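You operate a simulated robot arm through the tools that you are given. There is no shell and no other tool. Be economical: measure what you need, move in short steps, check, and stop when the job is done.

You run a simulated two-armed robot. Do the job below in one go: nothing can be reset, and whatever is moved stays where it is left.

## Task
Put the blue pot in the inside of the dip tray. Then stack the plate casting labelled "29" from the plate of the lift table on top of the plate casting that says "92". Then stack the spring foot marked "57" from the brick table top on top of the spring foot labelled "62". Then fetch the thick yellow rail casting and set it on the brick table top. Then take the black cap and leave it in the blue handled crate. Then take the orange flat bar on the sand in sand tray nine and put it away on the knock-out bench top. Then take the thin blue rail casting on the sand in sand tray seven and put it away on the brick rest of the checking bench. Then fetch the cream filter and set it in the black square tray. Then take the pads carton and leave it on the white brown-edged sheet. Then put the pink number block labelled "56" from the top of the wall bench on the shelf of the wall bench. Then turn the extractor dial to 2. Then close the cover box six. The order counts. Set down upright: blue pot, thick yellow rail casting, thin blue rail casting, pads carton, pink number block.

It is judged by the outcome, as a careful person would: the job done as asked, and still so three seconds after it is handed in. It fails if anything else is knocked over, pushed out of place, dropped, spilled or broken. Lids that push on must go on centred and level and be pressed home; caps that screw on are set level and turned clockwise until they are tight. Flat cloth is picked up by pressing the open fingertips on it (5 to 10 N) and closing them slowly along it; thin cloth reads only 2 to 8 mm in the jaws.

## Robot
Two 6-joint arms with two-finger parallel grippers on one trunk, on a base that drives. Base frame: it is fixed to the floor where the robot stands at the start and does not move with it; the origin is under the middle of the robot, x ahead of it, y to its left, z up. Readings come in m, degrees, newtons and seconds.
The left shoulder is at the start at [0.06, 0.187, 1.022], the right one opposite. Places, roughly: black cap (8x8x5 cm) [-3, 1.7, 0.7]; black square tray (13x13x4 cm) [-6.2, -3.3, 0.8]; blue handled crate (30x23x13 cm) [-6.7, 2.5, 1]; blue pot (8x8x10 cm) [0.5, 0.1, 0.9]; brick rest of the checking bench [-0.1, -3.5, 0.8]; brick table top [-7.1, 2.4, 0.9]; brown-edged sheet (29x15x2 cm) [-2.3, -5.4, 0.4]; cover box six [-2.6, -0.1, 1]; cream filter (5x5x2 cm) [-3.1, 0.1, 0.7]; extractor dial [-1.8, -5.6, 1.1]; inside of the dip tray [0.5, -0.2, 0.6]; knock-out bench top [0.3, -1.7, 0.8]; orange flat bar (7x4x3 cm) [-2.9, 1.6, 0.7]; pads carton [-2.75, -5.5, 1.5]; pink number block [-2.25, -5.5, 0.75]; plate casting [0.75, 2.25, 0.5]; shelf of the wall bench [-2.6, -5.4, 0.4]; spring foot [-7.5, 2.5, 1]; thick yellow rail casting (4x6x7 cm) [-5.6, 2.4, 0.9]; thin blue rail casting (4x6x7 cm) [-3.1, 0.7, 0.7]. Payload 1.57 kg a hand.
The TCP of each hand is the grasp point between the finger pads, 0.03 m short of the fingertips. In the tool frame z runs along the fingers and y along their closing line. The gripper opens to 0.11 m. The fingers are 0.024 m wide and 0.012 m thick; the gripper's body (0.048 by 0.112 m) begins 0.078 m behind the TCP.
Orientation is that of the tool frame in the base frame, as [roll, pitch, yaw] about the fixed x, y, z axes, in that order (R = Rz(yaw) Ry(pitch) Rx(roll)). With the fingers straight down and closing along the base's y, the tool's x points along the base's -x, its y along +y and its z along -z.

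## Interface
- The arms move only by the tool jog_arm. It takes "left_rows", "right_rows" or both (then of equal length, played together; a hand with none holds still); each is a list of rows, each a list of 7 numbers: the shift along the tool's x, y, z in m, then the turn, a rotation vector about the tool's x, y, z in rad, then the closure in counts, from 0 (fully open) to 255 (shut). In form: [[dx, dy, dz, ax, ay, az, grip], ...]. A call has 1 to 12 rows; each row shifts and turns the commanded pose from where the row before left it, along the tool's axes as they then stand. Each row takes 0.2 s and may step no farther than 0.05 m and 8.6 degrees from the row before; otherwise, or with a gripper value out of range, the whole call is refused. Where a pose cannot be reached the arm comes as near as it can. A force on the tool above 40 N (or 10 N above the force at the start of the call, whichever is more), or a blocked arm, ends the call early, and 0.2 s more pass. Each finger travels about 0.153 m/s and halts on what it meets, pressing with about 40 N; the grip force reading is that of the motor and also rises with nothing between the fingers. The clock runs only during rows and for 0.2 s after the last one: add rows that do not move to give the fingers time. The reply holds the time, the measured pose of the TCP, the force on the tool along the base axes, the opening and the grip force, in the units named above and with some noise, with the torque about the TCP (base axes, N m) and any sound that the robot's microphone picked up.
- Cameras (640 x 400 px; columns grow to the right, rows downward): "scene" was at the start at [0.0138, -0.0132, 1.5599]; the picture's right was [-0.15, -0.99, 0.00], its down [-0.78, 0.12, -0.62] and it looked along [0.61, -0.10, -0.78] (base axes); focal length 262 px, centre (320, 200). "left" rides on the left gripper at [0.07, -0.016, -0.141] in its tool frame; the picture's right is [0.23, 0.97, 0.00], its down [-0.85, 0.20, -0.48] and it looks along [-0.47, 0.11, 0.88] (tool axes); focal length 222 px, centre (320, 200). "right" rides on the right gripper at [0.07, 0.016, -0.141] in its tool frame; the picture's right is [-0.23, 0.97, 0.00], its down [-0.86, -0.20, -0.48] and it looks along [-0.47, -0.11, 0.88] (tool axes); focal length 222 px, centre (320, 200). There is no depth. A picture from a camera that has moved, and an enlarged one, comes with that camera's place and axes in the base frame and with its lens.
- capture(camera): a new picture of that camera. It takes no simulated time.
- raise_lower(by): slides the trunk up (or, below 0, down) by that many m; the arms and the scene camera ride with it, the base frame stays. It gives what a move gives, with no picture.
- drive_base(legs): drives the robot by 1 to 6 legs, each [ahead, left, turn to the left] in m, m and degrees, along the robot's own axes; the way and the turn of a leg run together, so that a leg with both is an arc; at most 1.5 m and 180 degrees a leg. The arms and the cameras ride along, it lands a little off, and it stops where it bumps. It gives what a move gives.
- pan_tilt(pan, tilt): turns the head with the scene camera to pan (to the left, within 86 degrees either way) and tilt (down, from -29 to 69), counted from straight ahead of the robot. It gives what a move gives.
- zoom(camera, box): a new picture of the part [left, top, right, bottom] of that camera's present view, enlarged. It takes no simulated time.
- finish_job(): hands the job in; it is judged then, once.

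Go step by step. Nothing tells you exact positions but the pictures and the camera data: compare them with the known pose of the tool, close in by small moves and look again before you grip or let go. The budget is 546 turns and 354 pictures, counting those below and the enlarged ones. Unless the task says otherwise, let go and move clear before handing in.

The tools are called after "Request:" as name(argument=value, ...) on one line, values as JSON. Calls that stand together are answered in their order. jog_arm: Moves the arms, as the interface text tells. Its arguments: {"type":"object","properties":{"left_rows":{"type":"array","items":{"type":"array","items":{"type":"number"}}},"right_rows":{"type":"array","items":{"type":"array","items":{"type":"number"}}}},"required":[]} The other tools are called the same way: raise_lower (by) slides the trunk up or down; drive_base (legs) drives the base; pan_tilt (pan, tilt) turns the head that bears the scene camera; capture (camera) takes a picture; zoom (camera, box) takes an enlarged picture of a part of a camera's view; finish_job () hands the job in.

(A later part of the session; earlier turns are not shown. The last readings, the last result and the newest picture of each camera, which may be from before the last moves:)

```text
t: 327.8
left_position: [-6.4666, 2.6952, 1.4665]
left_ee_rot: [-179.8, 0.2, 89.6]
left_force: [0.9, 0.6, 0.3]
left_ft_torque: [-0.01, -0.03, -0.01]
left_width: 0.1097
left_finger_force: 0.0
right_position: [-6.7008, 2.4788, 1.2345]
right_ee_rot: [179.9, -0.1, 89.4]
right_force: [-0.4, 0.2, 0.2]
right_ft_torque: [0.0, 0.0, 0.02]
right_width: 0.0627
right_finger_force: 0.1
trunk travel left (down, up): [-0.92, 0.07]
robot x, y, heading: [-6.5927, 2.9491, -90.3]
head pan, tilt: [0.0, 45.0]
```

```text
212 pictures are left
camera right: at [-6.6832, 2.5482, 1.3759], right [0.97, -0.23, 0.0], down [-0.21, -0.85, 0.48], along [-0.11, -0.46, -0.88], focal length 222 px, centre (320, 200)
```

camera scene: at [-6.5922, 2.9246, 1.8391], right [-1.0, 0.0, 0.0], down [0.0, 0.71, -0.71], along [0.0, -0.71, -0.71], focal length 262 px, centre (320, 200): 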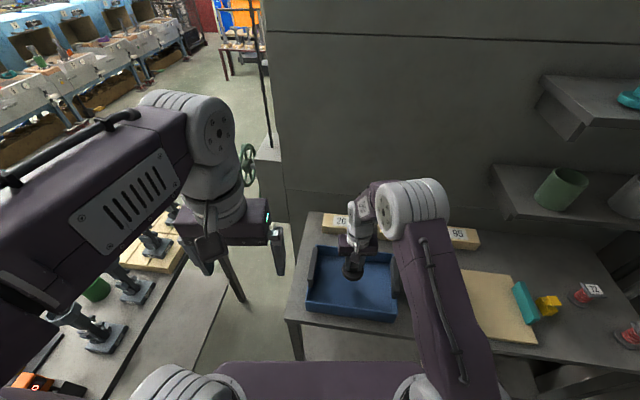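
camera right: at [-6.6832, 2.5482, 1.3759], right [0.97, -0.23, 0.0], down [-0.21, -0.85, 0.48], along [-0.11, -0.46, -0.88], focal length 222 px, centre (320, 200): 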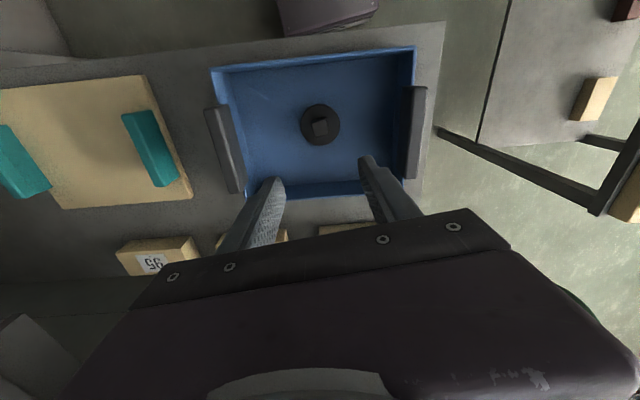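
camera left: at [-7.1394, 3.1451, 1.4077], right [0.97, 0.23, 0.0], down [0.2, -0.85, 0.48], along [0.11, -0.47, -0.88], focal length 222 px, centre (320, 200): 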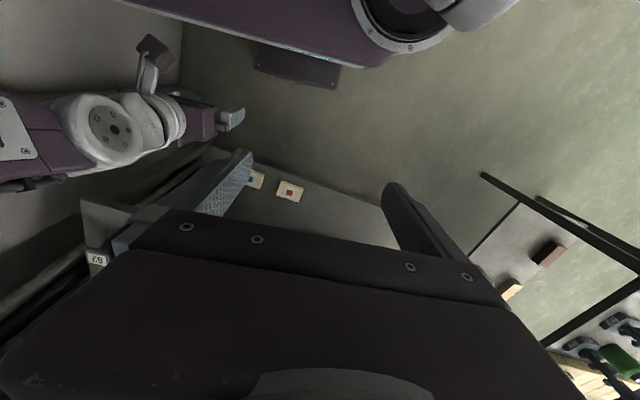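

Request:
jog_arm(right_rows=[[0.05, 0, 0, 0, 0, 0, 0], [0.05, 0, 0, 0, 0, 0, 0], [0.05, 0, 0, 0, 0, 0, 0]])

Request:
drive_base(legs=[[-0.45, 0, 0], [0, 0, 90], [1.2, 0, 0], [1.2, 0, 0], [0, -1.4, 0], [0.4, -0.3, 0]])

Request:
capture(camera="scene")

```text
t: 328.6
left_position: [-6.4662, 2.6969, 1.4673]
left_ee_rot: [-180.0, 0.3, 89.7]
left_force: [-0.2, 0.3, -0.3]
left_ft_torque: [-0.01, 0.02, 0.04]
left_width: 0.11
left_finger_force: 0.1
right_position: [-6.7001, 2.6277, 1.2359]
right_ee_rot: [179.9, 0.1, 89.7]
right_force: [-0.6, -0.4, 1.1]
right_ft_torque: [-0.04, -0.01, 0.03]
right_width: 0.1102
right_finger_force: 0.0
trunk travel left (down, up): [-0.92, 0.07]
robot x, y, heading: [-6.596, 2.9479, -90.3]
head pan, tilt: [0.0, 45.0]
```

```text
t: 355.5
left_position: [-3.6041, 1.7489, 1.4674]
left_ee_rot: [-179.9, 0.3, 177.8]
left_force: [-0.1, -0.2, -0.3]
left_ft_torque: [-0.02, -0.04, -0.01]
left_width: 0.1097
left_finger_force: 0.0
right_position: [-3.5411, 1.5114, 1.2353]
right_ee_rot: [180.0, 0.0, 177.7]
right_force: [0.3, 0.4, 0.5]
right_ft_torque: [0.0, -0.01, 0.02]
right_width: 0.1105
right_finger_force: 0.1
trunk travel left (down, up): [-0.92, 0.07]
robot x, y, heading: [-3.8578, 1.6297, -2.0]
head pan, tilt: [0.0, 45.0]
```

```text
211 pictures are left
camera scene: at [-3.839, 1.6288, 1.8391], right [-0.04, -1.0, 0.0], down [-0.71, 0.02, -0.71], along [0.71, -0.03, -0.71], focal length 262 px, centre (320, 200)
```

scene: 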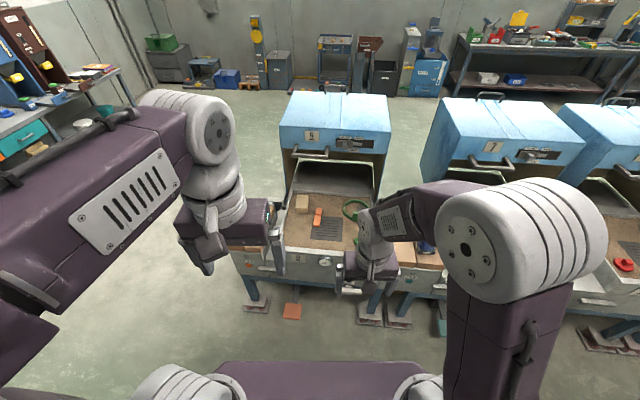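

Request:
drive_base(legs=[[0, 0.08, 2]])

Request:
raise_lower(by=-0.25)

Request:
drive_base(legs=[[0.4, 0, 0]])

Request:
capture(camera="right")

```text
t: 356.6
left_position: [-3.6048, 1.8228, 1.467]
left_ee_rot: [179.6, 0.2, 179.9]
left_force: [-0.2, -0.9, 0.5]
left_ft_torque: [0.08, 0.0, -0.02]
left_width: 0.1102
left_finger_force: 0.0
right_position: [-3.5334, 1.5919, 1.2342]
right_ee_rot: [179.5, -0.1, 179.7]
right_force: [-0.6, -1.2, -0.1]
right_ft_torque: [0.08, 0.01, -0.04]
right_width: 0.11
right_finger_force: 0.0
trunk travel left (down, up): [-0.92, 0.07]
robot x, y, heading: [-3.8581, 1.7065, 0.0]
head pan, tilt: [0.0, 45.0]
```

```text
t: 359.1
left_position: [-3.6034, 1.8358, 1.2174]
left_ee_rot: [-179.9, 0.1, 179.8]
left_force: [0.4, -0.3, 0.4]
left_ft_torque: [0.01, -0.02, 0.01]
left_width: 0.1096
left_finger_force: 0.1
right_position: [-3.5335, 1.6012, 0.9848]
right_ee_rot: [179.8, -0.1, 179.8]
right_force: [-0.5, 0.0, 0.2]
right_ft_torque: [0.0, 0.01, 0.0]
right_width: 0.1098
right_finger_force: 0.1
trunk travel left (down, up): [-0.67, 0.32]
robot x, y, heading: [-3.8554, 1.7089, -0.1]
head pan, tilt: [0.0, 45.0]
```

```text
t: 361.6
left_position: [-3.2068, 1.8321, 1.2167]
left_ee_rot: [-179.9, 0.3, 179.5]
left_force: [-0.2, -0.3, 0.1]
left_ft_torque: [0.02, -0.03, -0.02]
left_width: 0.1103
left_finger_force: 0.1
right_position: [-3.1363, 1.5982, 0.9848]
right_ee_rot: [179.9, 0.0, 179.4]
right_force: [-0.1, 0.3, -0.1]
right_ft_torque: [0.01, -0.02, -0.01]
right_width: 0.1098
right_finger_force: 0.1
trunk travel left (down, up): [-0.67, 0.32]
robot x, y, heading: [-3.4539, 1.7029, -0.3]
head pan, tilt: [0.0, 45.0]
```

```text
210 pictures are left
camera right: at [-3.2051, 1.6143, 1.1263], right [0.24, 0.97, 0.0], down [0.85, -0.21, 0.48], along [0.46, -0.11, -0.88], focal length 222 px, centre (320, 200)
```

right: 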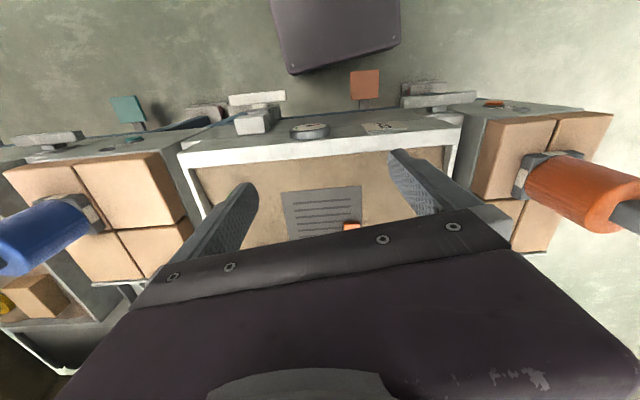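

Request:
jog_arm(right_rows=[[-0.05, 0, 0, 0, 0, 0, 0], [-0.05, 0, 0, 0, 0, 0, 0], [-0.05, 0, 0, 0, 0, 0, 0], [-0.04, 0, 0.03, 0, 0, 0, 0], [0, 0, 0.05, 0, 0, 0, 0], [0, 0, 0, 0, 0, 0, 0]])

Request:
capture(camera="right")

Request:
capture(camera="scene")

```text
t: 363.0
left_position: [-3.2072, 1.832, 1.216]
left_ee_rot: [-179.9, 0.3, 179.6]
left_force: [-0.2, 0.5, -0.2]
left_ft_torque: [0.01, -0.03, 0.01]
left_width: 0.1101
left_finger_force: 0.0
right_position: [-2.9436, 1.5968, 0.9041]
right_ee_rot: [180.0, 0.0, 179.4]
right_force: [-0.3, -0.7, 0.1]
right_ft_torque: [0.0, -0.02, 0.01]
right_width: 0.1099
right_finger_force: 0.1
trunk travel left (down, up): [-0.67, 0.32]
robot x, y, heading: [-3.4582, 1.7052, -0.3]
head pan, tilt: [0.0, 45.0]
```

```text
209 pictures are left
camera right: at [-3.0124, 1.6129, 1.0454], right [0.24, 0.97, 0.0], down [0.85, -0.21, 0.48], along [0.46, -0.11, -0.88], focal length 222 px, centre (320, 200)
```

right: 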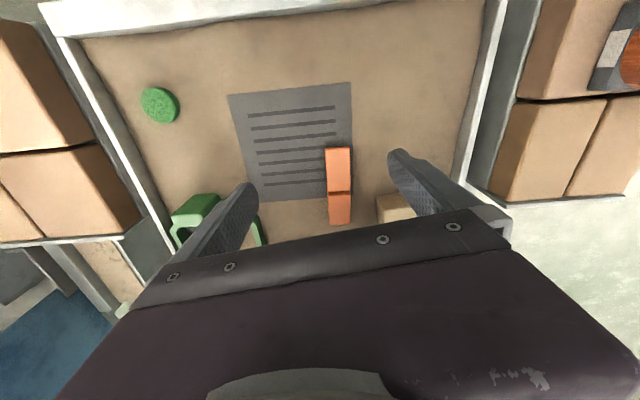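

```text
208 pictures are left
camera scene: at [-3.4379, 1.7062, 1.5891], right [-0.01, -1.0, 0.0], down [-0.71, 0.0, -0.71], along [0.71, 0.0, -0.71], focal length 262 px, centre (320, 200)
```

scene: 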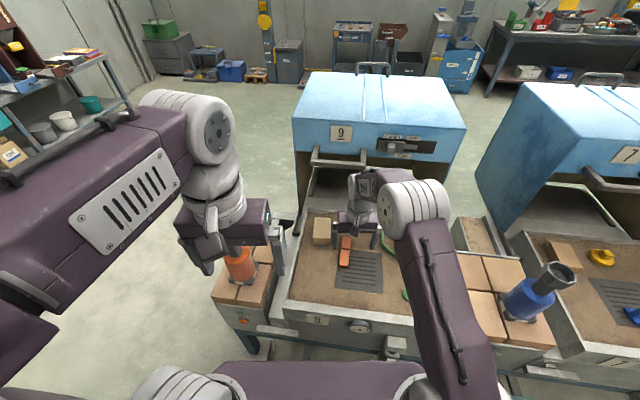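

Request:
jog_arm(right_rows=[[-0.045, 0.006, 0, 0, 0, 0, 92], [-0.032, 0.005, 0, 0, 0, 0, 92], [0, 0, 0, 0, 0, 0.1, 92], [0, 0, 0.03, 0, 0, 0.1, 92], [0, 0, 0.04, 0, 0, 0, 92], [0, 0, 0, 0, 0, 0, 92]])

Request:
capture(camera="right")

```text
t: 364.4
left_position: [-3.2071, 1.8335, 1.2165]
left_ee_rot: [-180.0, 0.3, 179.5]
left_force: [-0.5, 0.1, 0.1]
left_ft_torque: [-0.01, 0.0, -0.01]
left_width: 0.1097
left_finger_force: 0.1
right_position: [-2.8684, 1.6063, 0.8369]
right_ee_rot: [-180.0, 0.0, 167.9]
right_force: [0.3, 0.2, -0.6]
right_ft_torque: [-0.02, 0.04, -0.01]
right_width: 0.0703
right_finger_force: 0.0
trunk travel left (down, up): [-0.67, 0.32]
robot x, y, heading: [-3.4529, 1.7075, -0.4]
head pan, tilt: [0.0, 45.0]
```

```text
207 pictures are left
camera right: at [-2.9327, 1.6358, 0.978], right [0.43, 0.9, 0.0], down [0.79, -0.37, 0.48], along [0.43, -0.2, -0.88], focal length 222 px, centre (320, 200)
```

right: 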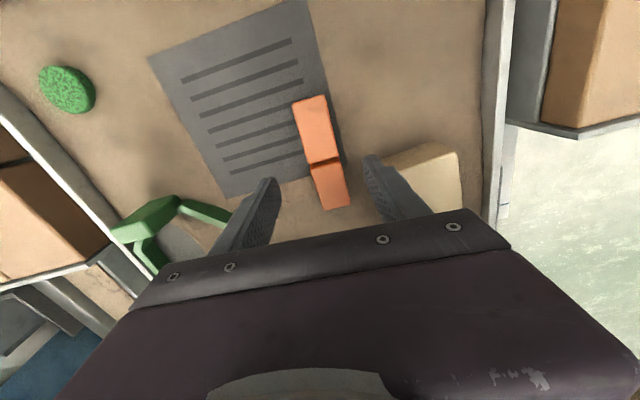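

Request:
zoom(camera="right", box=[250, 80, 400, 230])

Request:
zoom(camera="scene", box=[300, 200, 420, 320])

```text
2.67 times, centred on (325, 155) of right
camera zoom: at [-2.9327, 1.6358, 0.978], right [0.43, 0.9, 0.0], down [0.79, -0.37, 0.48], along [0.43, -0.2, -0.88], focal length 592 px, centre (307, 320)
```

zoom: 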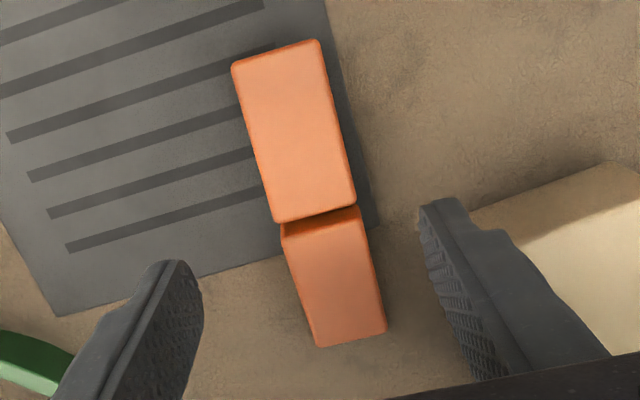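

```text
3.33 times, centred on (360, 260) of scene
camera zoom: at [-3.4381, 1.7063, 1.5891], right [-0.01, -1.0, 0.0], down [-0.71, 0.0, -0.71], along [0.71, 0.0, -0.71], focal length 872 px, centre (187, 0)
```

zoom: 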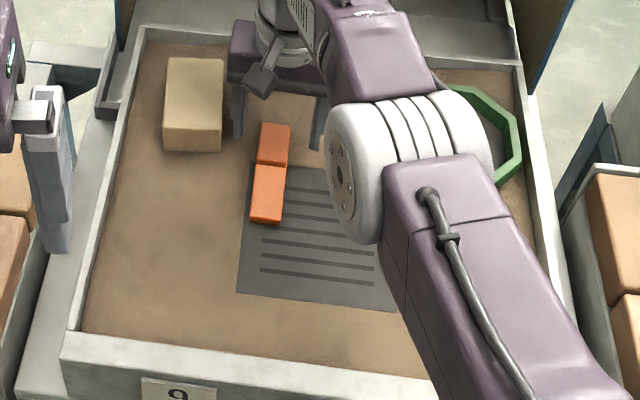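

Request:
zoom(camera="scene", box=[318, 228, 358, 272])

```text
9.09 times, centred on (338, 250) of scene
camera zoom: at [-3.4381, 1.7063, 1.5891], right [-0.01, -1.0, 0.0], down [-0.71, 0.0, -0.71], along [0.71, 0.0, -0.71], focal length 2379 px, centre (156, -254)
```

zoom: 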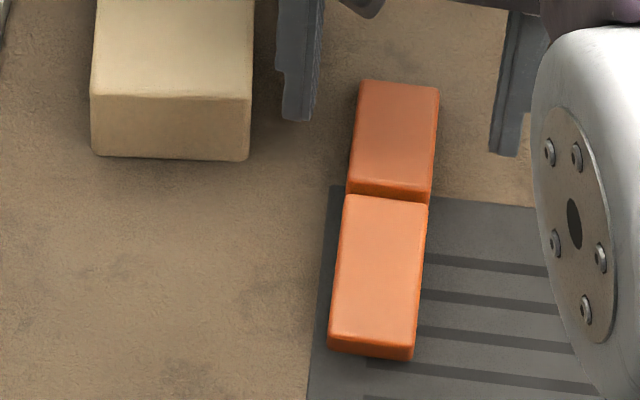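

Request:
jog_arm(right_rows=[[0.0223, 0.001, 0.03, 0, 0, 0, 92], [0, 0, 0.035, 0, 0, 0, 92], [0, 0, 0, 0, 0, 0, 92]])

Request:
zoom(camera="right", box=[220, 80, 420, 240])

```text
t: 365.2
left_position: [-3.2068, 1.8311, 1.2167]
left_ee_rot: [-179.9, 0.2, 179.5]
left_force: [0.3, -0.5, 0.0]
left_ft_torque: [-0.04, -0.02, 0.05]
left_width: 0.1099
left_finger_force: 0.0
right_position: [-2.8912, 1.6119, 0.7705]
right_ee_rot: [179.9, 0.0, 168.0]
right_force: [-0.4, 0.0, -0.5]
right_ft_torque: [-0.04, 0.0, 0.01]
right_width: 0.0702
right_finger_force: 0.0
trunk travel left (down, up): [-0.67, 0.32]
robot x, y, heading: [-3.4578, 1.7074, -0.1]
head pan, tilt: [0.0, 45.0]
```

```text
2.50 times, centred on (320, 160) of right
camera zoom: at [-2.9551, 1.6417, 0.9112], right [0.43, 0.91, 0.0], down [0.79, -0.37, 0.48], along [0.43, -0.2, -0.88], focal length 555 px, centre (320, 300)
```

zoom: 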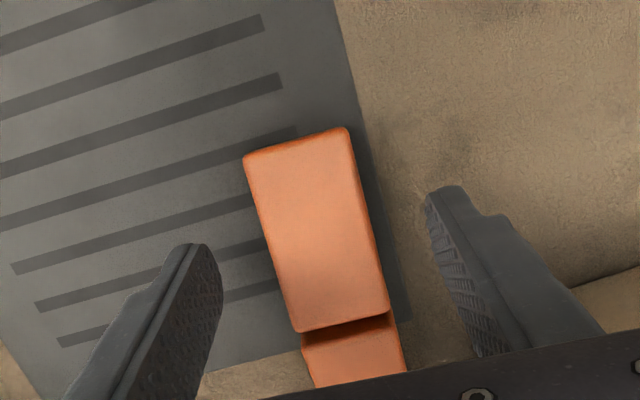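

Request:
jog_arm(right_rows=[[0, 0, 0.008, 0, 0, 0, 92], [0, 0, 0.006, 0, 0, 0, 92], [0, 0, 0, 0, 0, 0, 92]])

Request:
jog_arm(right_rows=[[0, 0, 0.005, 0, 0, 0, 92], [0, 0, 0, 0, 0, 0, 92]])

Request:
jog_arm(right_rows=[[0, 0, 0.004, 0, 0, 0, 92], [0, 0, 0, 0, 0, 0, 92]])

Request:
zoom(camera="right", box=[220, 80, 420, 240])

```text
t: 366.0
left_position: [-3.2052, 1.8327, 1.2151]
left_ee_rot: [-179.9, 0.2, 179.5]
left_force: [-0.8, 0.7, 0.2]
left_ft_torque: [-0.02, 0.03, -0.03]
left_width: 0.1099
left_finger_force: 0.0
right_position: [-2.8923, 1.6126, 0.7555]
right_ee_rot: [179.9, 0.0, 168.0]
right_force: [-0.2, 0.4, 0.3]
right_ft_torque: [0.0, 0.0, -0.01]
right_width: 0.0702
right_finger_force: 0.1
trunk travel left (down, up): [-0.67, 0.32]
robot x, y, heading: [-3.4552, 1.7091, -0.4]
head pan, tilt: [0.0, 45.0]
```

```text
t: 366.6
left_position: [-3.2056, 1.8331, 1.2167]
left_ee_rot: [-180.0, 0.2, 179.5]
left_force: [1.2, -0.6, -0.1]
left_ft_torque: [0.01, 0.02, 0.0]
left_width: 0.1102
left_finger_force: 0.2
right_position: [-2.891, 1.6126, 0.751]
right_ee_rot: [179.9, 0.0, 167.9]
right_force: [0.1, 0.5, 0.5]
right_ft_torque: [-0.03, -0.01, -0.02]
right_width: 0.0705
right_finger_force: 0.1
trunk travel left (down, up): [-0.67, 0.32]
robot x, y, heading: [-3.4557, 1.7046, -0.4]
head pan, tilt: [0.0, 45.0]
```

```text
t: 367.2
left_position: [-3.2062, 1.8326, 1.2167]
left_ee_rot: [-179.8, 0.1, 179.5]
left_force: [-0.3, 0.2, 0.1]
left_ft_torque: [0.0, -0.03, 0.02]
left_width: 0.11
left_finger_force: 0.0
right_position: [-2.8909, 1.6118, 0.747]
right_ee_rot: [-179.9, -0.2, 168.1]
right_force: [-0.4, -0.3, 1.3]
right_ft_torque: [-0.03, 0.01, 0.02]
right_width: 0.07
right_finger_force: 0.0
trunk travel left (down, up): [-0.67, 0.32]
robot x, y, heading: [-3.4607, 1.7081, -0.3]
head pan, tilt: [0.0, 45.0]
```

```text
2.50 times, centred on (320, 160) of right
camera zoom: at [-2.9547, 1.6418, 0.8872], right [0.43, 0.91, 0.0], down [0.8, -0.37, 0.48], along [0.43, -0.2, -0.88], focal length 555 px, centre (320, 300)
```

zoom: 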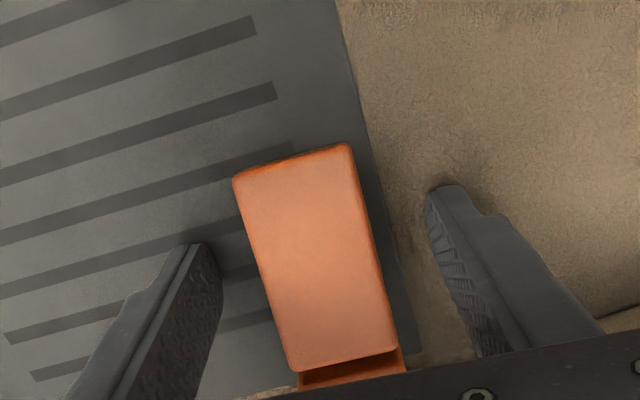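

Request:
jog_arm(right_rows=[[0, 0, 0.004, 0, 0, 0, 92], [0, 0, 0, 0, 0, 0, 92]])

Request:
jog_arm(right_rows=[[0, 0, 0.003, 0, 0, 0, 92], [0, 0, 0, 0, 0, 0, 92]])

```text
t: 367.8
left_position: [-3.2083, 1.8321, 1.2186]
left_ee_rot: [-179.8, 0.2, 179.4]
left_force: [-0.2, -0.6, 0.6]
left_ft_torque: [-0.01, -0.01, -0.02]
left_width: 0.1101
left_finger_force: 0.0
right_position: [-2.8915, 1.613, 0.7451]
right_ee_rot: [179.9, 0.3, 168.0]
right_force: [3.8, -1.0, 20.5]
right_ft_torque: [-0.75, 0.25, 0.11]
right_width: 0.0706
right_finger_force: 0.5
trunk travel left (down, up): [-0.67, 0.32]
robot x, y, heading: [-3.4597, 1.7066, -0.5]
head pan, tilt: [0.0, 45.0]
```

```text
t: 368.4
left_position: [-3.2118, 1.8326, 1.2172]
left_ee_rot: [-179.9, 0.5, 179.6]
left_force: [-0.5, 0.2, 0.2]
left_ft_torque: [0.0, 0.03, -0.02]
left_width: 0.1101
left_finger_force: 0.1
right_position: [-2.8927, 1.6122, 0.7449]
right_ee_rot: [179.8, 0.5, 167.9]
right_force: [-13.2, 1.3, 24.1]
right_ft_torque: [-0.86, 0.86, -0.48]
right_width: 0.0718
right_finger_force: 1.0
trunk travel left (down, up): [-0.67, 0.32]
robot x, y, heading: [-3.4548, 1.7058, -0.4]
head pan, tilt: [0.0, 45.0]
stopped in row 2 (right hand): the force on the tool passed its limit (the readings are from after the stop); the commanded pose is now the measured one
```

Request:
jog_arm(right_rows=[[0, 0, -0.0035, 0, 0, 0, 92], [0, 0, 0, 0, 0, 0, 130], [0, 0, 0, 0, 0, 0, 170], [0, 0, 0, 0, 0, 0, 190], [0, 0, 0, 0, 0, 0, 190]])

Request:
zoom(camera="right", box=[220, 80, 420, 240])

```text
t: 369.6
left_position: [-3.205, 1.8325, 1.2167]
left_ee_rot: [-179.9, 0.2, 179.5]
left_force: [-0.6, 0.8, -0.4]
left_ft_torque: [0.0, -0.02, 0.02]
left_width: 0.1098
left_finger_force: 0.0
right_position: [-2.8889, 1.6131, 0.7446]
right_ee_rot: [179.8, 0.4, 167.9]
right_force: [0.7, -0.8, -0.1]
right_ft_torque: [-0.07, 0.04, 0.05]
right_width: 0.0353
right_finger_force: 40.0
trunk travel left (down, up): [-0.67, 0.32]
robot x, y, heading: [-3.4571, 1.7084, -0.5]
head pan, tilt: [0.0, 45.0]
```

```text
2.50 times, centred on (320, 160) of right
camera zoom: at [-2.9531, 1.6418, 0.8855], right [0.42, 0.91, 0.0], down [0.79, -0.37, 0.48], along [0.44, -0.2, -0.87], focal length 555 px, centre (320, 300)
```

zoom: 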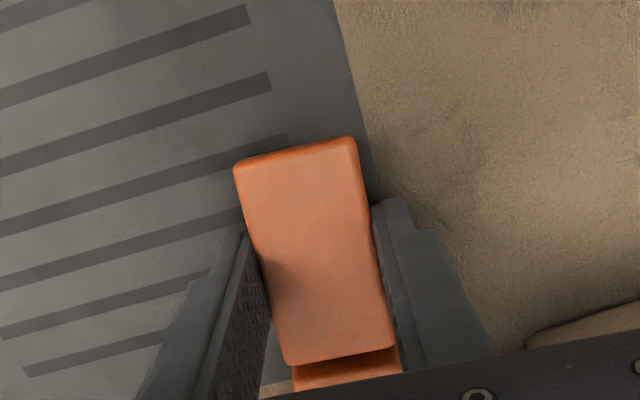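

Gripped at 35 mm. I lift a few centimetres and check whether both orange parts come along.

Request:
jog_arm(right_rows=[[0, 0, -0.02, 0, 0, 0, 190], [0, 0, -0.03, 0, 0, 0, 190], [0, 0, 0, 0, 0, 0, 190]])

Request:
capture(camera="right")

Request:
zoom(camera="scene", box=[300, 200, 420, 320])

```text
t: 370.4
left_position: [-3.2043, 1.8311, 1.2168]
left_ee_rot: [-179.9, 0.1, 179.5]
left_force: [0.0, -0.3, 0.3]
left_ft_torque: [-0.01, -0.01, 0.0]
left_width: 0.11
left_finger_force: 0.1
right_position: [-2.8893, 1.6131, 0.7934]
right_ee_rot: [179.8, 0.4, 167.9]
right_force: [-0.5, 1.0, -1.9]
right_ft_torque: [0.01, 0.06, 0.0]
right_width: 0.0353
right_finger_force: 40.9
trunk travel left (down, up): [-0.67, 0.32]
robot x, y, heading: [-3.4551, 1.7087, -0.6]
head pan, tilt: [0.0, 45.0]
```

```text
200 pictures are left
camera right: at [-2.9542, 1.6426, 0.9345], right [0.42, 0.91, 0.0], down [0.79, -0.37, 0.48], along [0.44, -0.2, -0.88], focal length 222 px, centre (320, 200)
```

right: 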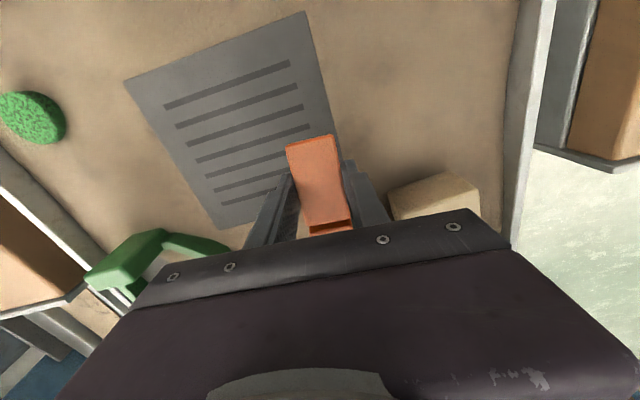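

```text
3.33 times, centred on (360, 260) of scene
camera zoom: at [-3.4362, 1.7059, 1.589], right [-0.01, -1.0, 0.0], down [-0.71, 0.0, -0.71], along [0.71, 0.0, -0.71], focal length 872 px, centre (187, 0)
```

zoom: 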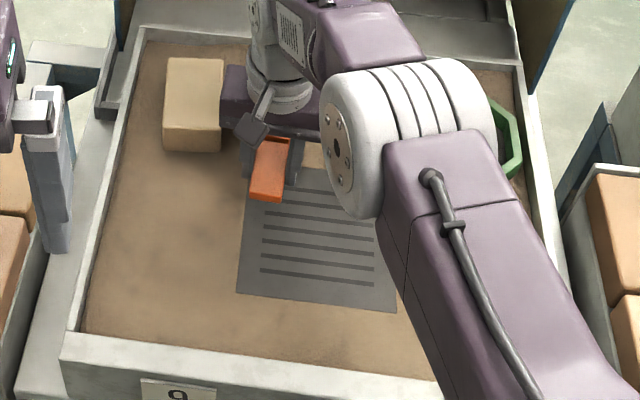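

Request:
jog_arm(right_rows=[[0, 0, -0.05, 0, 0, 0, 190], [0, 0, -0.05, 0, 0, 0, 190], [0, 0, -0.05, 0, 0, 0, 190], [0.05, 0, 0, 0, 0, -0.1, 190], [0.05, 0, 0, 0, 0, -0.1, 190], [0.05, 0, 0, 0, 0, 0, 190], [0, 0, 0, 0, 0, 0, 190]])

Request:
capture(camera="right")

Request:
capture(camera="scene")

```text
t: 372.0
left_position: [-3.2041, 1.8327, 1.2175]
left_ee_rot: [-179.9, 0.2, 179.5]
left_force: [-0.5, 0.1, -0.3]
left_ft_torque: [0.0, 0.03, 0.02]
left_width: 0.1101
left_finger_force: 0.0
right_position: [-3.0391, 1.6279, 0.9438]
right_ee_rot: [179.9, 0.5, 179.6]
right_force: [-0.5, 0.0, -2.7]
right_ft_torque: [-0.02, 0.1, -0.02]
right_width: 0.0355
right_finger_force: 39.5
trunk travel left (down, up): [-0.67, 0.32]
robot x, y, heading: [-3.4559, 1.7084, -0.5]
head pan, tilt: [0.0, 45.0]
```

```text
198 pictures are left
camera right: at [-3.1077, 1.6444, 1.0846], right [0.24, 0.97, 0.0], down [0.85, -0.21, 0.49], along [0.47, -0.11, -0.87], focal length 222 px, centre (320, 200)
```

right: 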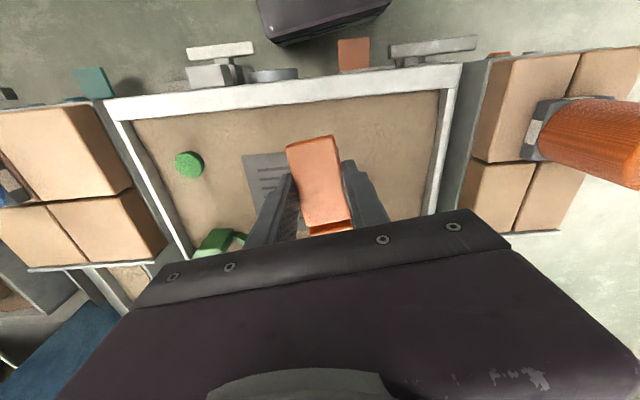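

```text
197 pictures are left
camera scene: at [-3.4358, 1.7061, 1.589], right [-0.01, -1.0, 0.0], down [-0.71, 0.0, -0.71], along [0.71, 0.0, -0.71], focal length 262 px, centre (320, 200)
```

scene: 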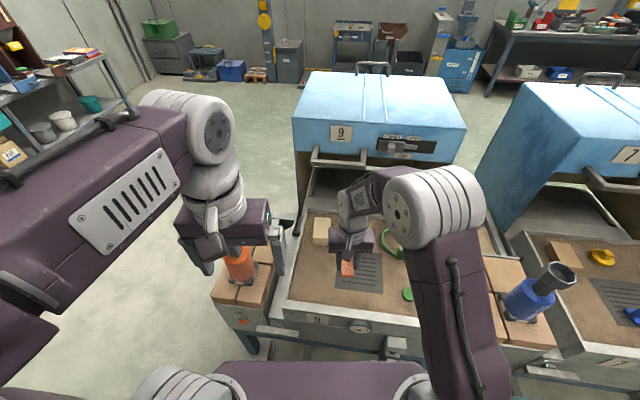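

Request:
drive_base(legs=[[-0.5, 0, 0.5], [0, 1.15, 0], [1.45, 0, 0], [1.45, 0, 0], [0.4, -0.5, 0]])

Request:
pan_tilt(pan=-70, tilt=25)

Request:
capture(camera="scene")

```text
t: 397.2
left_position: [-0.4085, 2.5051, 1.2162]
left_ee_rot: [-179.9, 0.2, 178.9]
left_force: [0.3, 0.0, 0.6]
left_ft_torque: [0.0, 0.01, 0.0]
left_width: 0.11
left_finger_force: 0.0
right_position: [-0.2431, 2.2968, 0.9443]
right_ee_rot: [179.9, 0.5, 178.7]
right_force: [0.1, 0.2, -3.1]
right_ft_torque: [0.02, 0.08, -0.03]
right_width: 0.0352
right_finger_force: 40.0
trunk travel left (down, up): [-0.67, 0.32]
robot x, y, heading: [-0.6607, 2.3785, -1.0]
head pan, tilt: [0.0, 45.0]
```

```text
t: 398.6
left_position: [-0.408, 2.5034, 1.2171]
left_ee_rot: [-180.0, 0.2, 178.9]
left_force: [1.0, 0.0, 0.4]
left_ft_torque: [-0.02, -0.03, -0.02]
left_width: 0.1102
left_finger_force: 0.0
right_position: [-0.2438, 2.2976, 0.9443]
right_ee_rot: [179.9, 0.3, 178.8]
right_force: [-0.9, 0.1, -1.9]
right_ft_torque: [0.03, 0.07, 0.03]
right_width: 0.0351
right_finger_force: 39.9
trunk travel left (down, up): [-0.67, 0.32]
robot x, y, heading: [-0.6624, 2.3827, -1.0]
head pan, tilt: [-70.0, 25.0]
```

```text
196 pictures are left
camera scene: at [-0.6924, 2.2938, 1.6196], right [-0.95, -0.33, 0.0], down [-0.14, 0.4, -0.91], along [0.3, -0.86, -0.42], focal length 262 px, centre (320, 200)
```

scene: 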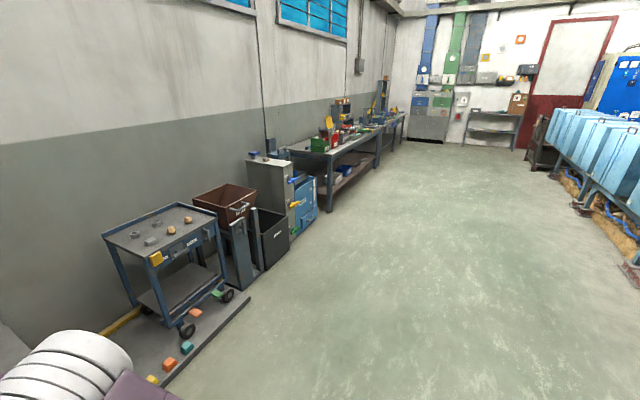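

Request:
drive_base(legs=[[0, -1.4, 1], [0, -1.4, 0], [0, -1.2, 0]])

Request:
pan_tilt(pan=0, tilt=35)

Request:
capture(camera="scene")

```text
t: 417.9
left_position: [-0.4509, -1.5118, 1.2172]
left_ee_rot: [-179.8, 0.2, -180.0]
left_force: [-0.6, -0.4, -0.8]
left_ft_torque: [-0.03, 0.0, 0.0]
left_width: 0.1101
left_finger_force: 0.1
right_position: [-0.2817, -1.715, 0.9447]
right_ee_rot: [179.9, 0.4, 179.9]
right_force: [0.0, 0.6, -0.8]
right_ft_torque: [0.02, 0.04, 0.0]
right_width: 0.0351
right_finger_force: 39.9
trunk travel left (down, up): [-0.67, 0.32]
robot x, y, heading: [-0.7042, -1.6377, 0.0]
head pan, tilt: [-70.0, 25.0]
```

```text
t: 419.4
left_position: [-0.4501, -1.5114, 1.2174]
left_ee_rot: [-180.0, 0.1, 180.0]
left_force: [0.0, 0.1, 0.0]
left_ft_torque: [-0.02, 0.01, -0.02]
left_width: 0.1102
left_finger_force: 0.1
right_position: [-0.2821, -1.716, 0.9443]
right_ee_rot: [179.9, 0.4, -180.0]
right_force: [0.1, 0.0, -2.1]
right_ft_torque: [0.01, 0.06, 0.0]
right_width: 0.0353
right_finger_force: 39.7
trunk travel left (down, up): [-0.67, 0.32]
robot x, y, heading: [-0.7034, -1.6359, 0.3]
head pan, tilt: [0.0, 35.0]
```

```text
195 pictures are left
camera scene: at [-0.6734, -1.6408, 1.6039], right [0.0, -1.0, 0.0], down [-0.57, 0.0, -0.82], along [0.82, 0.0, -0.57], focal length 262 px, centre (320, 200)
```

scene: 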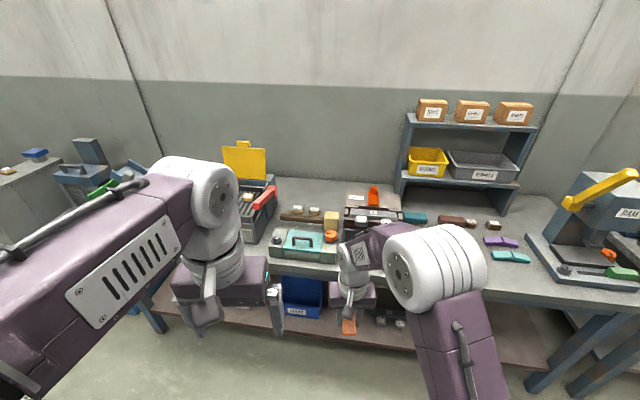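

Request:
zoom(camera="scene", box=[240, 100, 460, 340])

Request:
zoom(camera="scene", box=[390, 90, 640, 310])

```text
1.67 times, centred on (350, 220) of scene
camera zoom: at [-0.6734, -1.6408, 1.6039], right [0.0, -1.0, 0.0], down [-0.57, 0.0, -0.82], along [0.82, 0.0, -0.57], focal length 436 px, centre (270, 167)
```

zoom: 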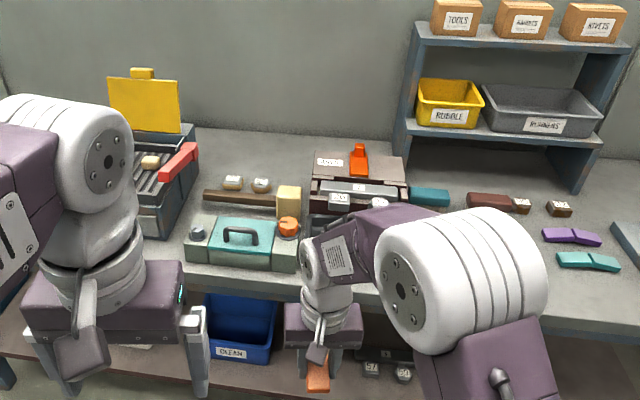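

```text
1.82 times, centred on (515, 200) of scene
camera zoom: at [-0.6734, -1.6408, 1.6039], right [0.0, -1.0, 0.0], down [-0.57, 0.0, -0.82], along [0.82, 0.0, -0.57], focal length 476 px, centre (-34, 200)
```

zoom: 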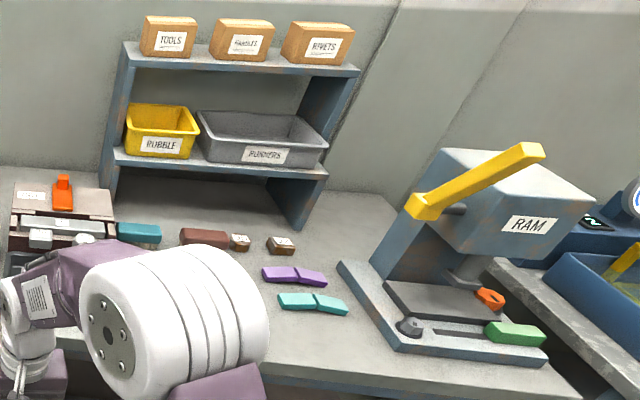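

Request:
drive_base(legs=[[0, -0.4, 0], [0.15, 0, 0]])

Request:
capture(camera="right")

Request:
capture(camera="scene")

```text
t: 422.8
left_position: [-0.2998, -1.9157, 1.2176]
left_ee_rot: [-179.9, 0.3, 179.8]
left_force: [-0.4, -0.1, -0.4]
left_ft_torque: [-0.01, 0.01, 0.05]
left_width: 0.11
left_finger_force: 0.1
right_position: [-0.131, -2.1196, 0.9451]
right_ee_rot: [179.9, 0.5, 179.7]
right_force: [0.2, 0.8, -2.5]
right_ft_torque: [0.0, 0.05, 0.0]
right_width: 0.0353
right_finger_force: 39.6
trunk travel left (down, up): [-0.67, 0.32]
robot x, y, heading: [-0.5516, -2.0426, -0.3]
head pan, tilt: [0.0, 35.0]
```

```text
192 pictures are left
camera right: at [-0.201, -2.1036, 1.0852], right [0.23, 0.97, 0.0], down [0.85, -0.2, 0.49], along [0.47, -0.11, -0.87], focal length 222 px, centre (320, 200)
```

right: 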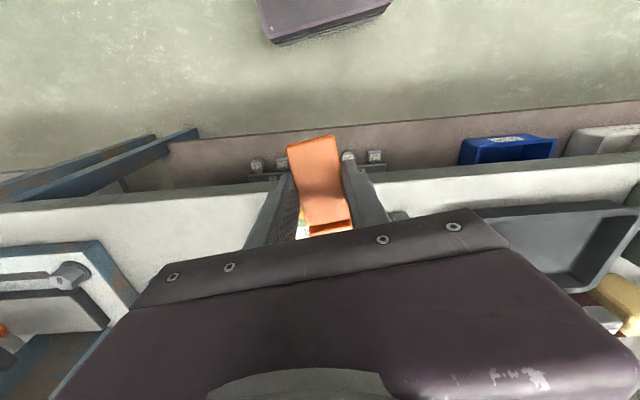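

```text
191 pictures are left
camera scene: at [-0.5239, -2.0435, 1.6039], right [0.0, -1.0, 0.0], down [-0.57, 0.0, -0.82], along [0.82, 0.0, -0.57], focal length 262 px, centre (320, 200)
```

scene: 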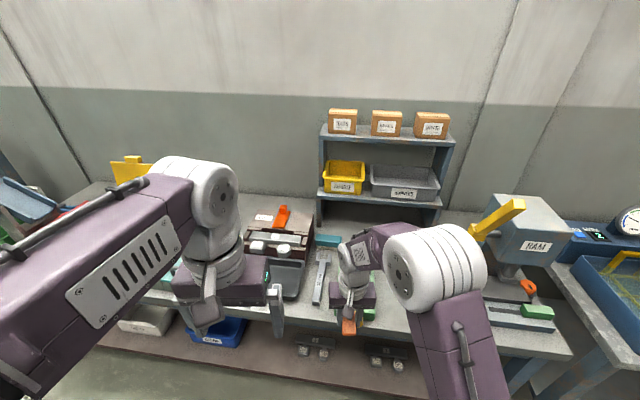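

Request:
zoom(camera="scene", box=[270, 200, 500, 350])

Request:
zoom(camera="left", box=[0, 0, 640, 400])

```text
2.67 times, centred on (385, 275) of scene
camera zoom: at [-0.5239, -2.0435, 1.6039], right [0.0, -1.0, 0.0], down [-0.57, 0.0, -0.82], along [0.82, 0.0, -0.57], focal length 698 px, centre (147, 0)
```

zoom: 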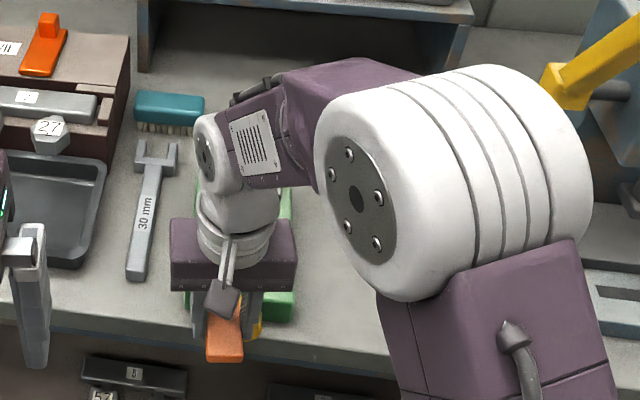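

```text
1.00 times, centred on (320, 200) of left
camera zoom: at [-0.3697, -1.9323, 1.3582], right [-0.22, 0.97, 0.0], down [0.85, 0.2, 0.48], along [0.47, 0.11, -0.88], focal length 222 px, centre (320, 200)
```

zoom: 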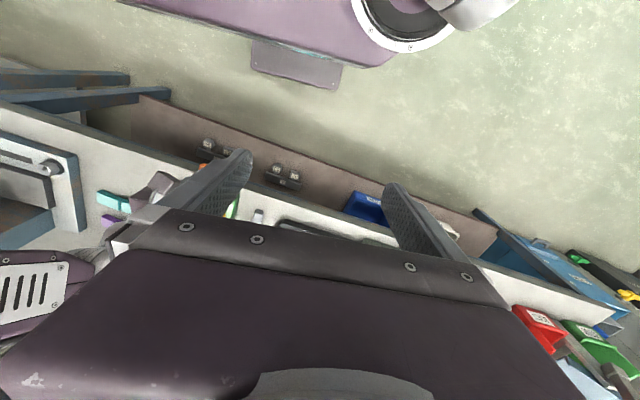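

Request:
drive_base(legs=[[0, -0.3, 0]])

Request:
pan_tilt(pan=10, tilt=45)

Request:
capture(camera="scene")

```text
t: 424.9
left_position: [-0.2991, -2.2169, 1.2161]
left_ee_rot: [-179.9, 0.2, 179.4]
left_force: [-1.0, -0.9, 1.3]
left_ft_torque: [0.02, 0.04, 0.0]
left_width: 0.1102
left_finger_force: 0.0
right_position: [-0.1325, -2.4206, 0.944]
right_ee_rot: [180.0, 0.4, 179.4]
right_force: [0.2, 0.3, -1.8]
right_ft_torque: [-0.03, 0.07, -0.02]
right_width: 0.0355
right_finger_force: 40.1
trunk travel left (down, up): [-0.67, 0.32]
robot x, y, heading: [-0.5535, -2.3439, -0.4]
head pan, tilt: [0.0, 35.0]
```

```text
t: 425.6
left_position: [-0.299, -2.2178, 1.2166]
left_ee_rot: [180.0, 0.3, 179.4]
left_force: [-0.8, -0.3, -0.4]
left_ft_torque: [0.01, 0.01, 0.01]
left_width: 0.11
left_finger_force: 0.0
right_position: [-0.1332, -2.4226, 0.9447]
right_ee_rot: [179.9, 0.5, 179.4]
right_force: [-0.1, 0.5, -2.3]
right_ft_torque: [-0.01, 0.03, -0.03]
right_width: 0.035
right_finger_force: 40.0
trunk travel left (down, up): [-0.67, 0.32]
robot x, y, heading: [-0.5482, -2.3407, -0.3]
head pan, tilt: [10.0, 45.0]
```

```text
188 pictures are left
camera scene: at [-0.5312, -2.3298, 1.5891], right [0.17, -0.99, 0.0], down [-0.7, -0.12, -0.71], along [0.7, 0.12, -0.71], focal length 262 px, centre (320, 200)
```

scene: 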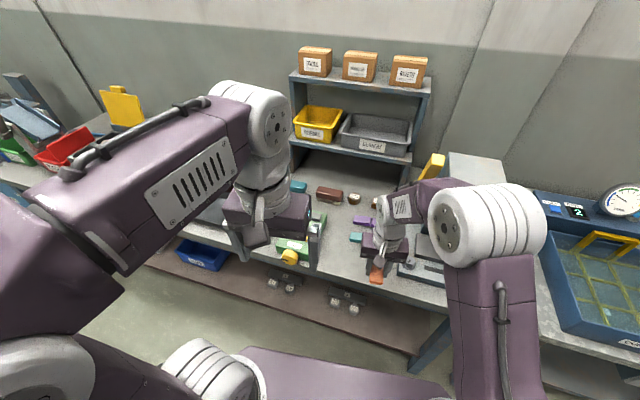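

Request:
zoom(camera="scene", box=[260, 170, 460, 310])

```text
2.86 times, centred on (360, 240) of scene
camera zoom: at [-0.5312, -2.3298, 1.5891], right [0.17, -0.99, 0.0], down [-0.7, -0.12, -0.71], along [0.7, 0.12, -0.71], focal length 748 px, centre (206, 86)
```

zoom: 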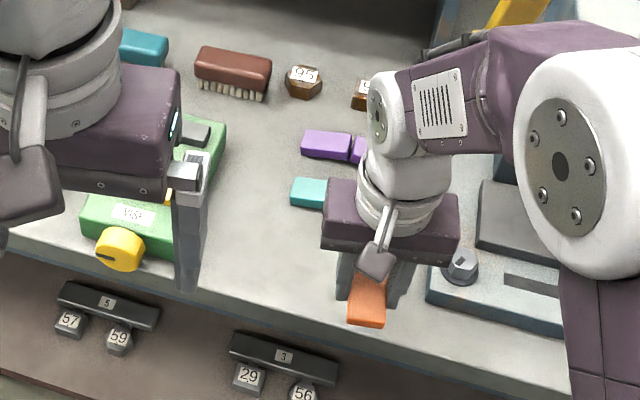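

Request:
drive_base(legs=[[0.15, 0.1, 0.3]])

Request:
jog_arm(right_rows=[[-0.02, 0.045, 0, 0, 0, 0, 190], [-0.015, 0.005, 0.03, 0, 0.008, 0, 190], [0, 0, 0.03, 0, 0, 0, 190], [0, 0, 0, 0, 0, 0, 190]])

Request:
capture(camera="right")

Request:
capture(camera="scene")

```text
t: 427.1
left_position: [-0.1486, -2.12, 1.2173]
left_ee_rot: [-180.0, 0.4, 179.7]
left_force: [1.0, 0.4, 1.0]
left_ft_torque: [-0.02, -0.03, -0.01]
left_width: 0.1101
left_finger_force: 0.1
right_position: [0.0188, -2.3228, 0.9449]
right_ee_rot: [179.9, 0.5, 179.6]
right_force: [0.0, -0.5, -2.0]
right_ft_torque: [-0.01, 0.08, 0.0]
right_width: 0.0354
right_finger_force: 40.0
trunk travel left (down, up): [-0.67, 0.32]
robot x, y, heading: [-0.397, -2.2437, -0.3]
head pan, tilt: [10.0, 45.0]
```

```text
t: 428.1
left_position: [-0.1495, -2.1189, 1.2175]
left_ee_rot: [-179.9, 0.2, 179.8]
left_force: [-0.2, 0.7, -0.1]
left_ft_torque: [0.01, -0.05, -0.02]
left_width: 0.1101
left_finger_force: 0.1
right_position: [0.0532, -2.2716, 0.8845]
right_ee_rot: [179.9, -0.1, 179.6]
right_force: [-0.2, -0.1, -2.6]
right_ft_torque: [0.01, 0.08, -0.01]
right_width: 0.0352
right_finger_force: 39.9
trunk travel left (down, up): [-0.67, 0.32]
robot x, y, heading: [-0.4006, -2.2427, -0.3]
head pan, tilt: [10.0, 45.0]
```

```text
186 pictures are left
camera right: at [-0.0153, -2.2556, 1.0254], right [0.23, 0.97, 0.0], down [0.85, -0.21, 0.48], along [0.47, -0.11, -0.88], focal length 222 px, centre (320, 200)
```

right: 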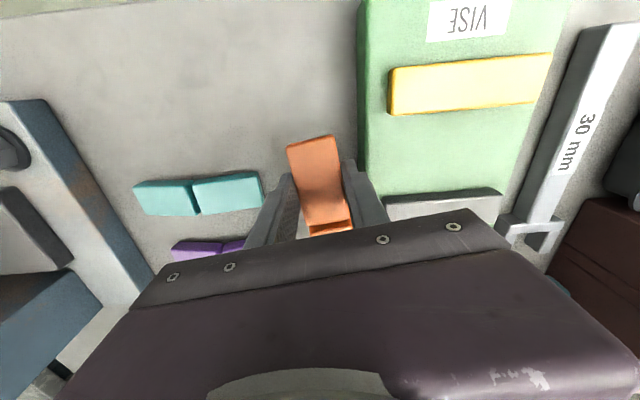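

```text
185 pictures are left
camera scene: at [-0.3811, -2.2315, 1.5891], right [0.17, -0.99, 0.0], down [-0.7, -0.12, -0.71], along [0.7, 0.12, -0.71], focal length 262 px, centre (320, 200)
```

scene: 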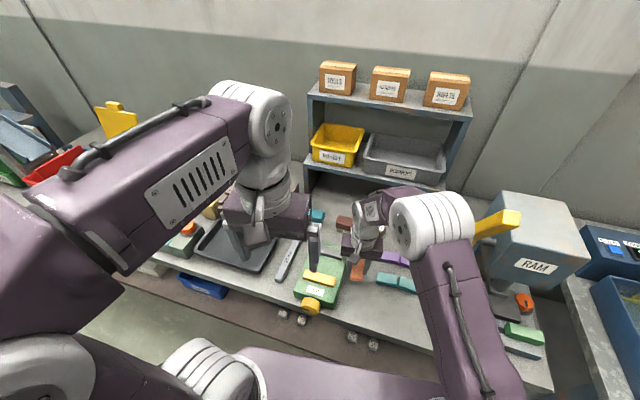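

Request:
jog_arm(right_rows=[[0.02, -0.012, 0.02, 0, 0, 0, 190], [0, 0, 0.015, 0, 0, 0, 190], [0, 0, 0, 0, 0, 0, 190]])

Request:
capture(camera="right")

```text
t: 428.9
left_position: [-0.1493, -2.12, 1.2185]
left_ee_rot: [-179.9, 0.3, 179.8]
left_force: [0.0, -0.5, 0.4]
left_ft_torque: [0.04, 0.01, 0.01]
left_width: 0.1101
left_finger_force: 0.1
right_position: [0.0336, -2.2845, 0.8513]
right_ee_rot: [179.9, 0.1, 179.6]
right_force: [-0.8, -0.7, -2.5]
right_ft_torque: [0.03, 0.07, 0.03]
right_width: 0.0353
right_finger_force: 39.8
trunk travel left (down, up): [-0.67, 0.32]
robot x, y, heading: [-0.4005, -2.245, -0.2]
head pan, tilt: [10.0, 45.0]
```

```text
184 pictures are left
camera right: at [-0.035, -2.2677, 0.9911], right [0.23, 0.97, 0.0], down [0.85, -0.21, 0.48], along [0.46, -0.11, -0.88], focal length 222 px, centre (320, 200)
```

right: 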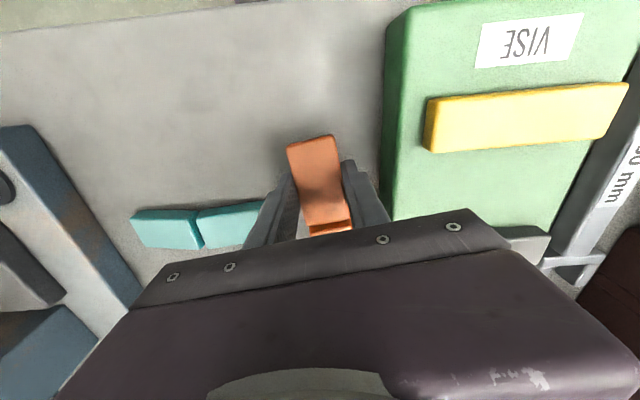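

Request:
jog_arm(right_rows=[[0, 0, 0.006, 0, 0, 0, 190], [0, 0, 0.005, 0, 0, 0, 190], [0, 0, 0, 0, 0, 0, 190]])

Request:
jog_arm(right_rows=[[0, 0, 0.004, 0, 0, 0, 190], [0, 0, 0, 0, 0, 0, 190]])

Request:
capture(camera="right")

```text
t: 429.7
left_position: [-0.1487, -2.1192, 1.2159]
left_ee_rot: [-179.9, 0.3, 179.7]
left_force: [-0.2, -0.1, -0.4]
left_ft_torque: [-0.01, 0.0, -0.03]
left_width: 0.1097
left_finger_force: 0.2
right_position: [0.0327, -2.284, 0.839]
right_ee_rot: [179.9, 0.0, 179.6]
right_force: [-0.2, -0.6, -2.9]
right_ft_torque: [-0.03, 0.07, 0.02]
right_width: 0.0353
right_finger_force: 40.0
trunk travel left (down, up): [-0.67, 0.32]
robot x, y, heading: [-0.3995, -2.2451, -0.1]
head pan, tilt: [10.0, 45.0]
```

```text
t: 430.3
left_position: [-0.1483, -2.1186, 1.2162]
left_ee_rot: [-179.9, 0.3, 179.7]
left_force: [0.5, 0.2, 0.5]
left_ft_torque: [-0.01, 0.01, 0.01]
left_width: 0.1101
left_finger_force: 0.2
right_position: [0.0347, -2.2844, 0.834]
right_ee_rot: [179.9, 0.1, 179.5]
right_force: [-0.6, 0.1, -1.2]
right_ft_torque: [-0.02, 0.07, -0.02]
right_width: 0.0352
right_finger_force: 40.2
trunk travel left (down, up): [-0.67, 0.32]
robot x, y, heading: [-0.3983, -2.2431, -0.2]
head pan, tilt: [10.0, 45.0]
```

```text
183 pictures are left
camera right: at [-0.0344, -2.2684, 0.9757], right [0.23, 0.97, 0.0], down [0.85, -0.21, 0.48], along [0.46, -0.11, -0.88], focal length 222 px, centre (320, 200)
```

right: 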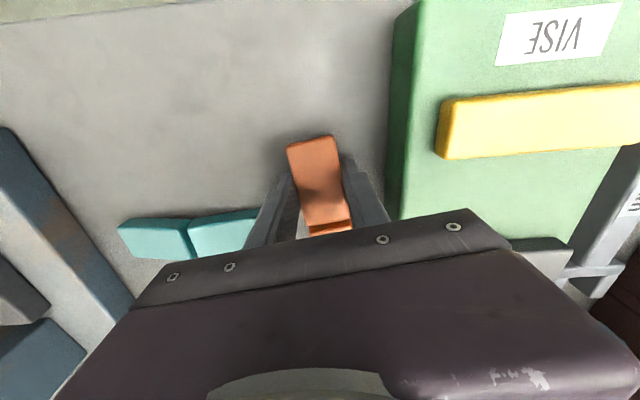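

Request:
jog_arm(right_rows=[[0, 0, 0.004, 0, 0, 0, 190], [0, 0, 0, 0, 0, 0, 190]])

Request:
jog_arm(right_rows=[[0, 0, 0.003, 0, 0, 0, 190], [0, 0, 0, 0, 0, 0, 190]])

```text
t: 430.9
left_position: [-0.1502, -2.119, 1.2173]
left_ee_rot: [-179.9, 0.4, 179.7]
left_force: [0.3, 0.3, -0.3]
left_ft_torque: [0.02, -0.01, -0.01]
left_width: 0.1099
left_finger_force: 0.1
right_position: [0.0336, -2.2835, 0.8322]
right_ee_rot: [179.9, 0.1, 179.6]
right_force: [-1.2, -2.2, 12.9]
right_ft_torque: [-0.1, -1.27, -0.15]
right_width: 0.0353
right_finger_force: 40.7
trunk travel left (down, up): [-0.67, 0.32]
robot x, y, heading: [-0.4027, -2.247, -0.0]
head pan, tilt: [10.0, 45.0]
```

```text
t: 431.5
left_position: [-0.152, -2.1191, 1.2177]
left_ee_rot: [-179.9, 0.4, 179.7]
left_force: [1.2, -0.5, 0.2]
left_ft_torque: [0.04, -0.03, -0.01]
left_width: 0.1101
left_finger_force: 0.1
right_position: [0.0344, -2.2838, 0.8309]
right_ee_rot: [179.9, 0.2, 179.6]
right_force: [3.5, -2.4, 36.5]
right_ft_torque: [-0.08, 0.44, -0.04]
right_width: 0.0352
right_finger_force: 39.6
trunk travel left (down, up): [-0.67, 0.32]
robot x, y, heading: [-0.4027, -2.2467, -0.3]
head pan, tilt: [10.0, 45.0]
```

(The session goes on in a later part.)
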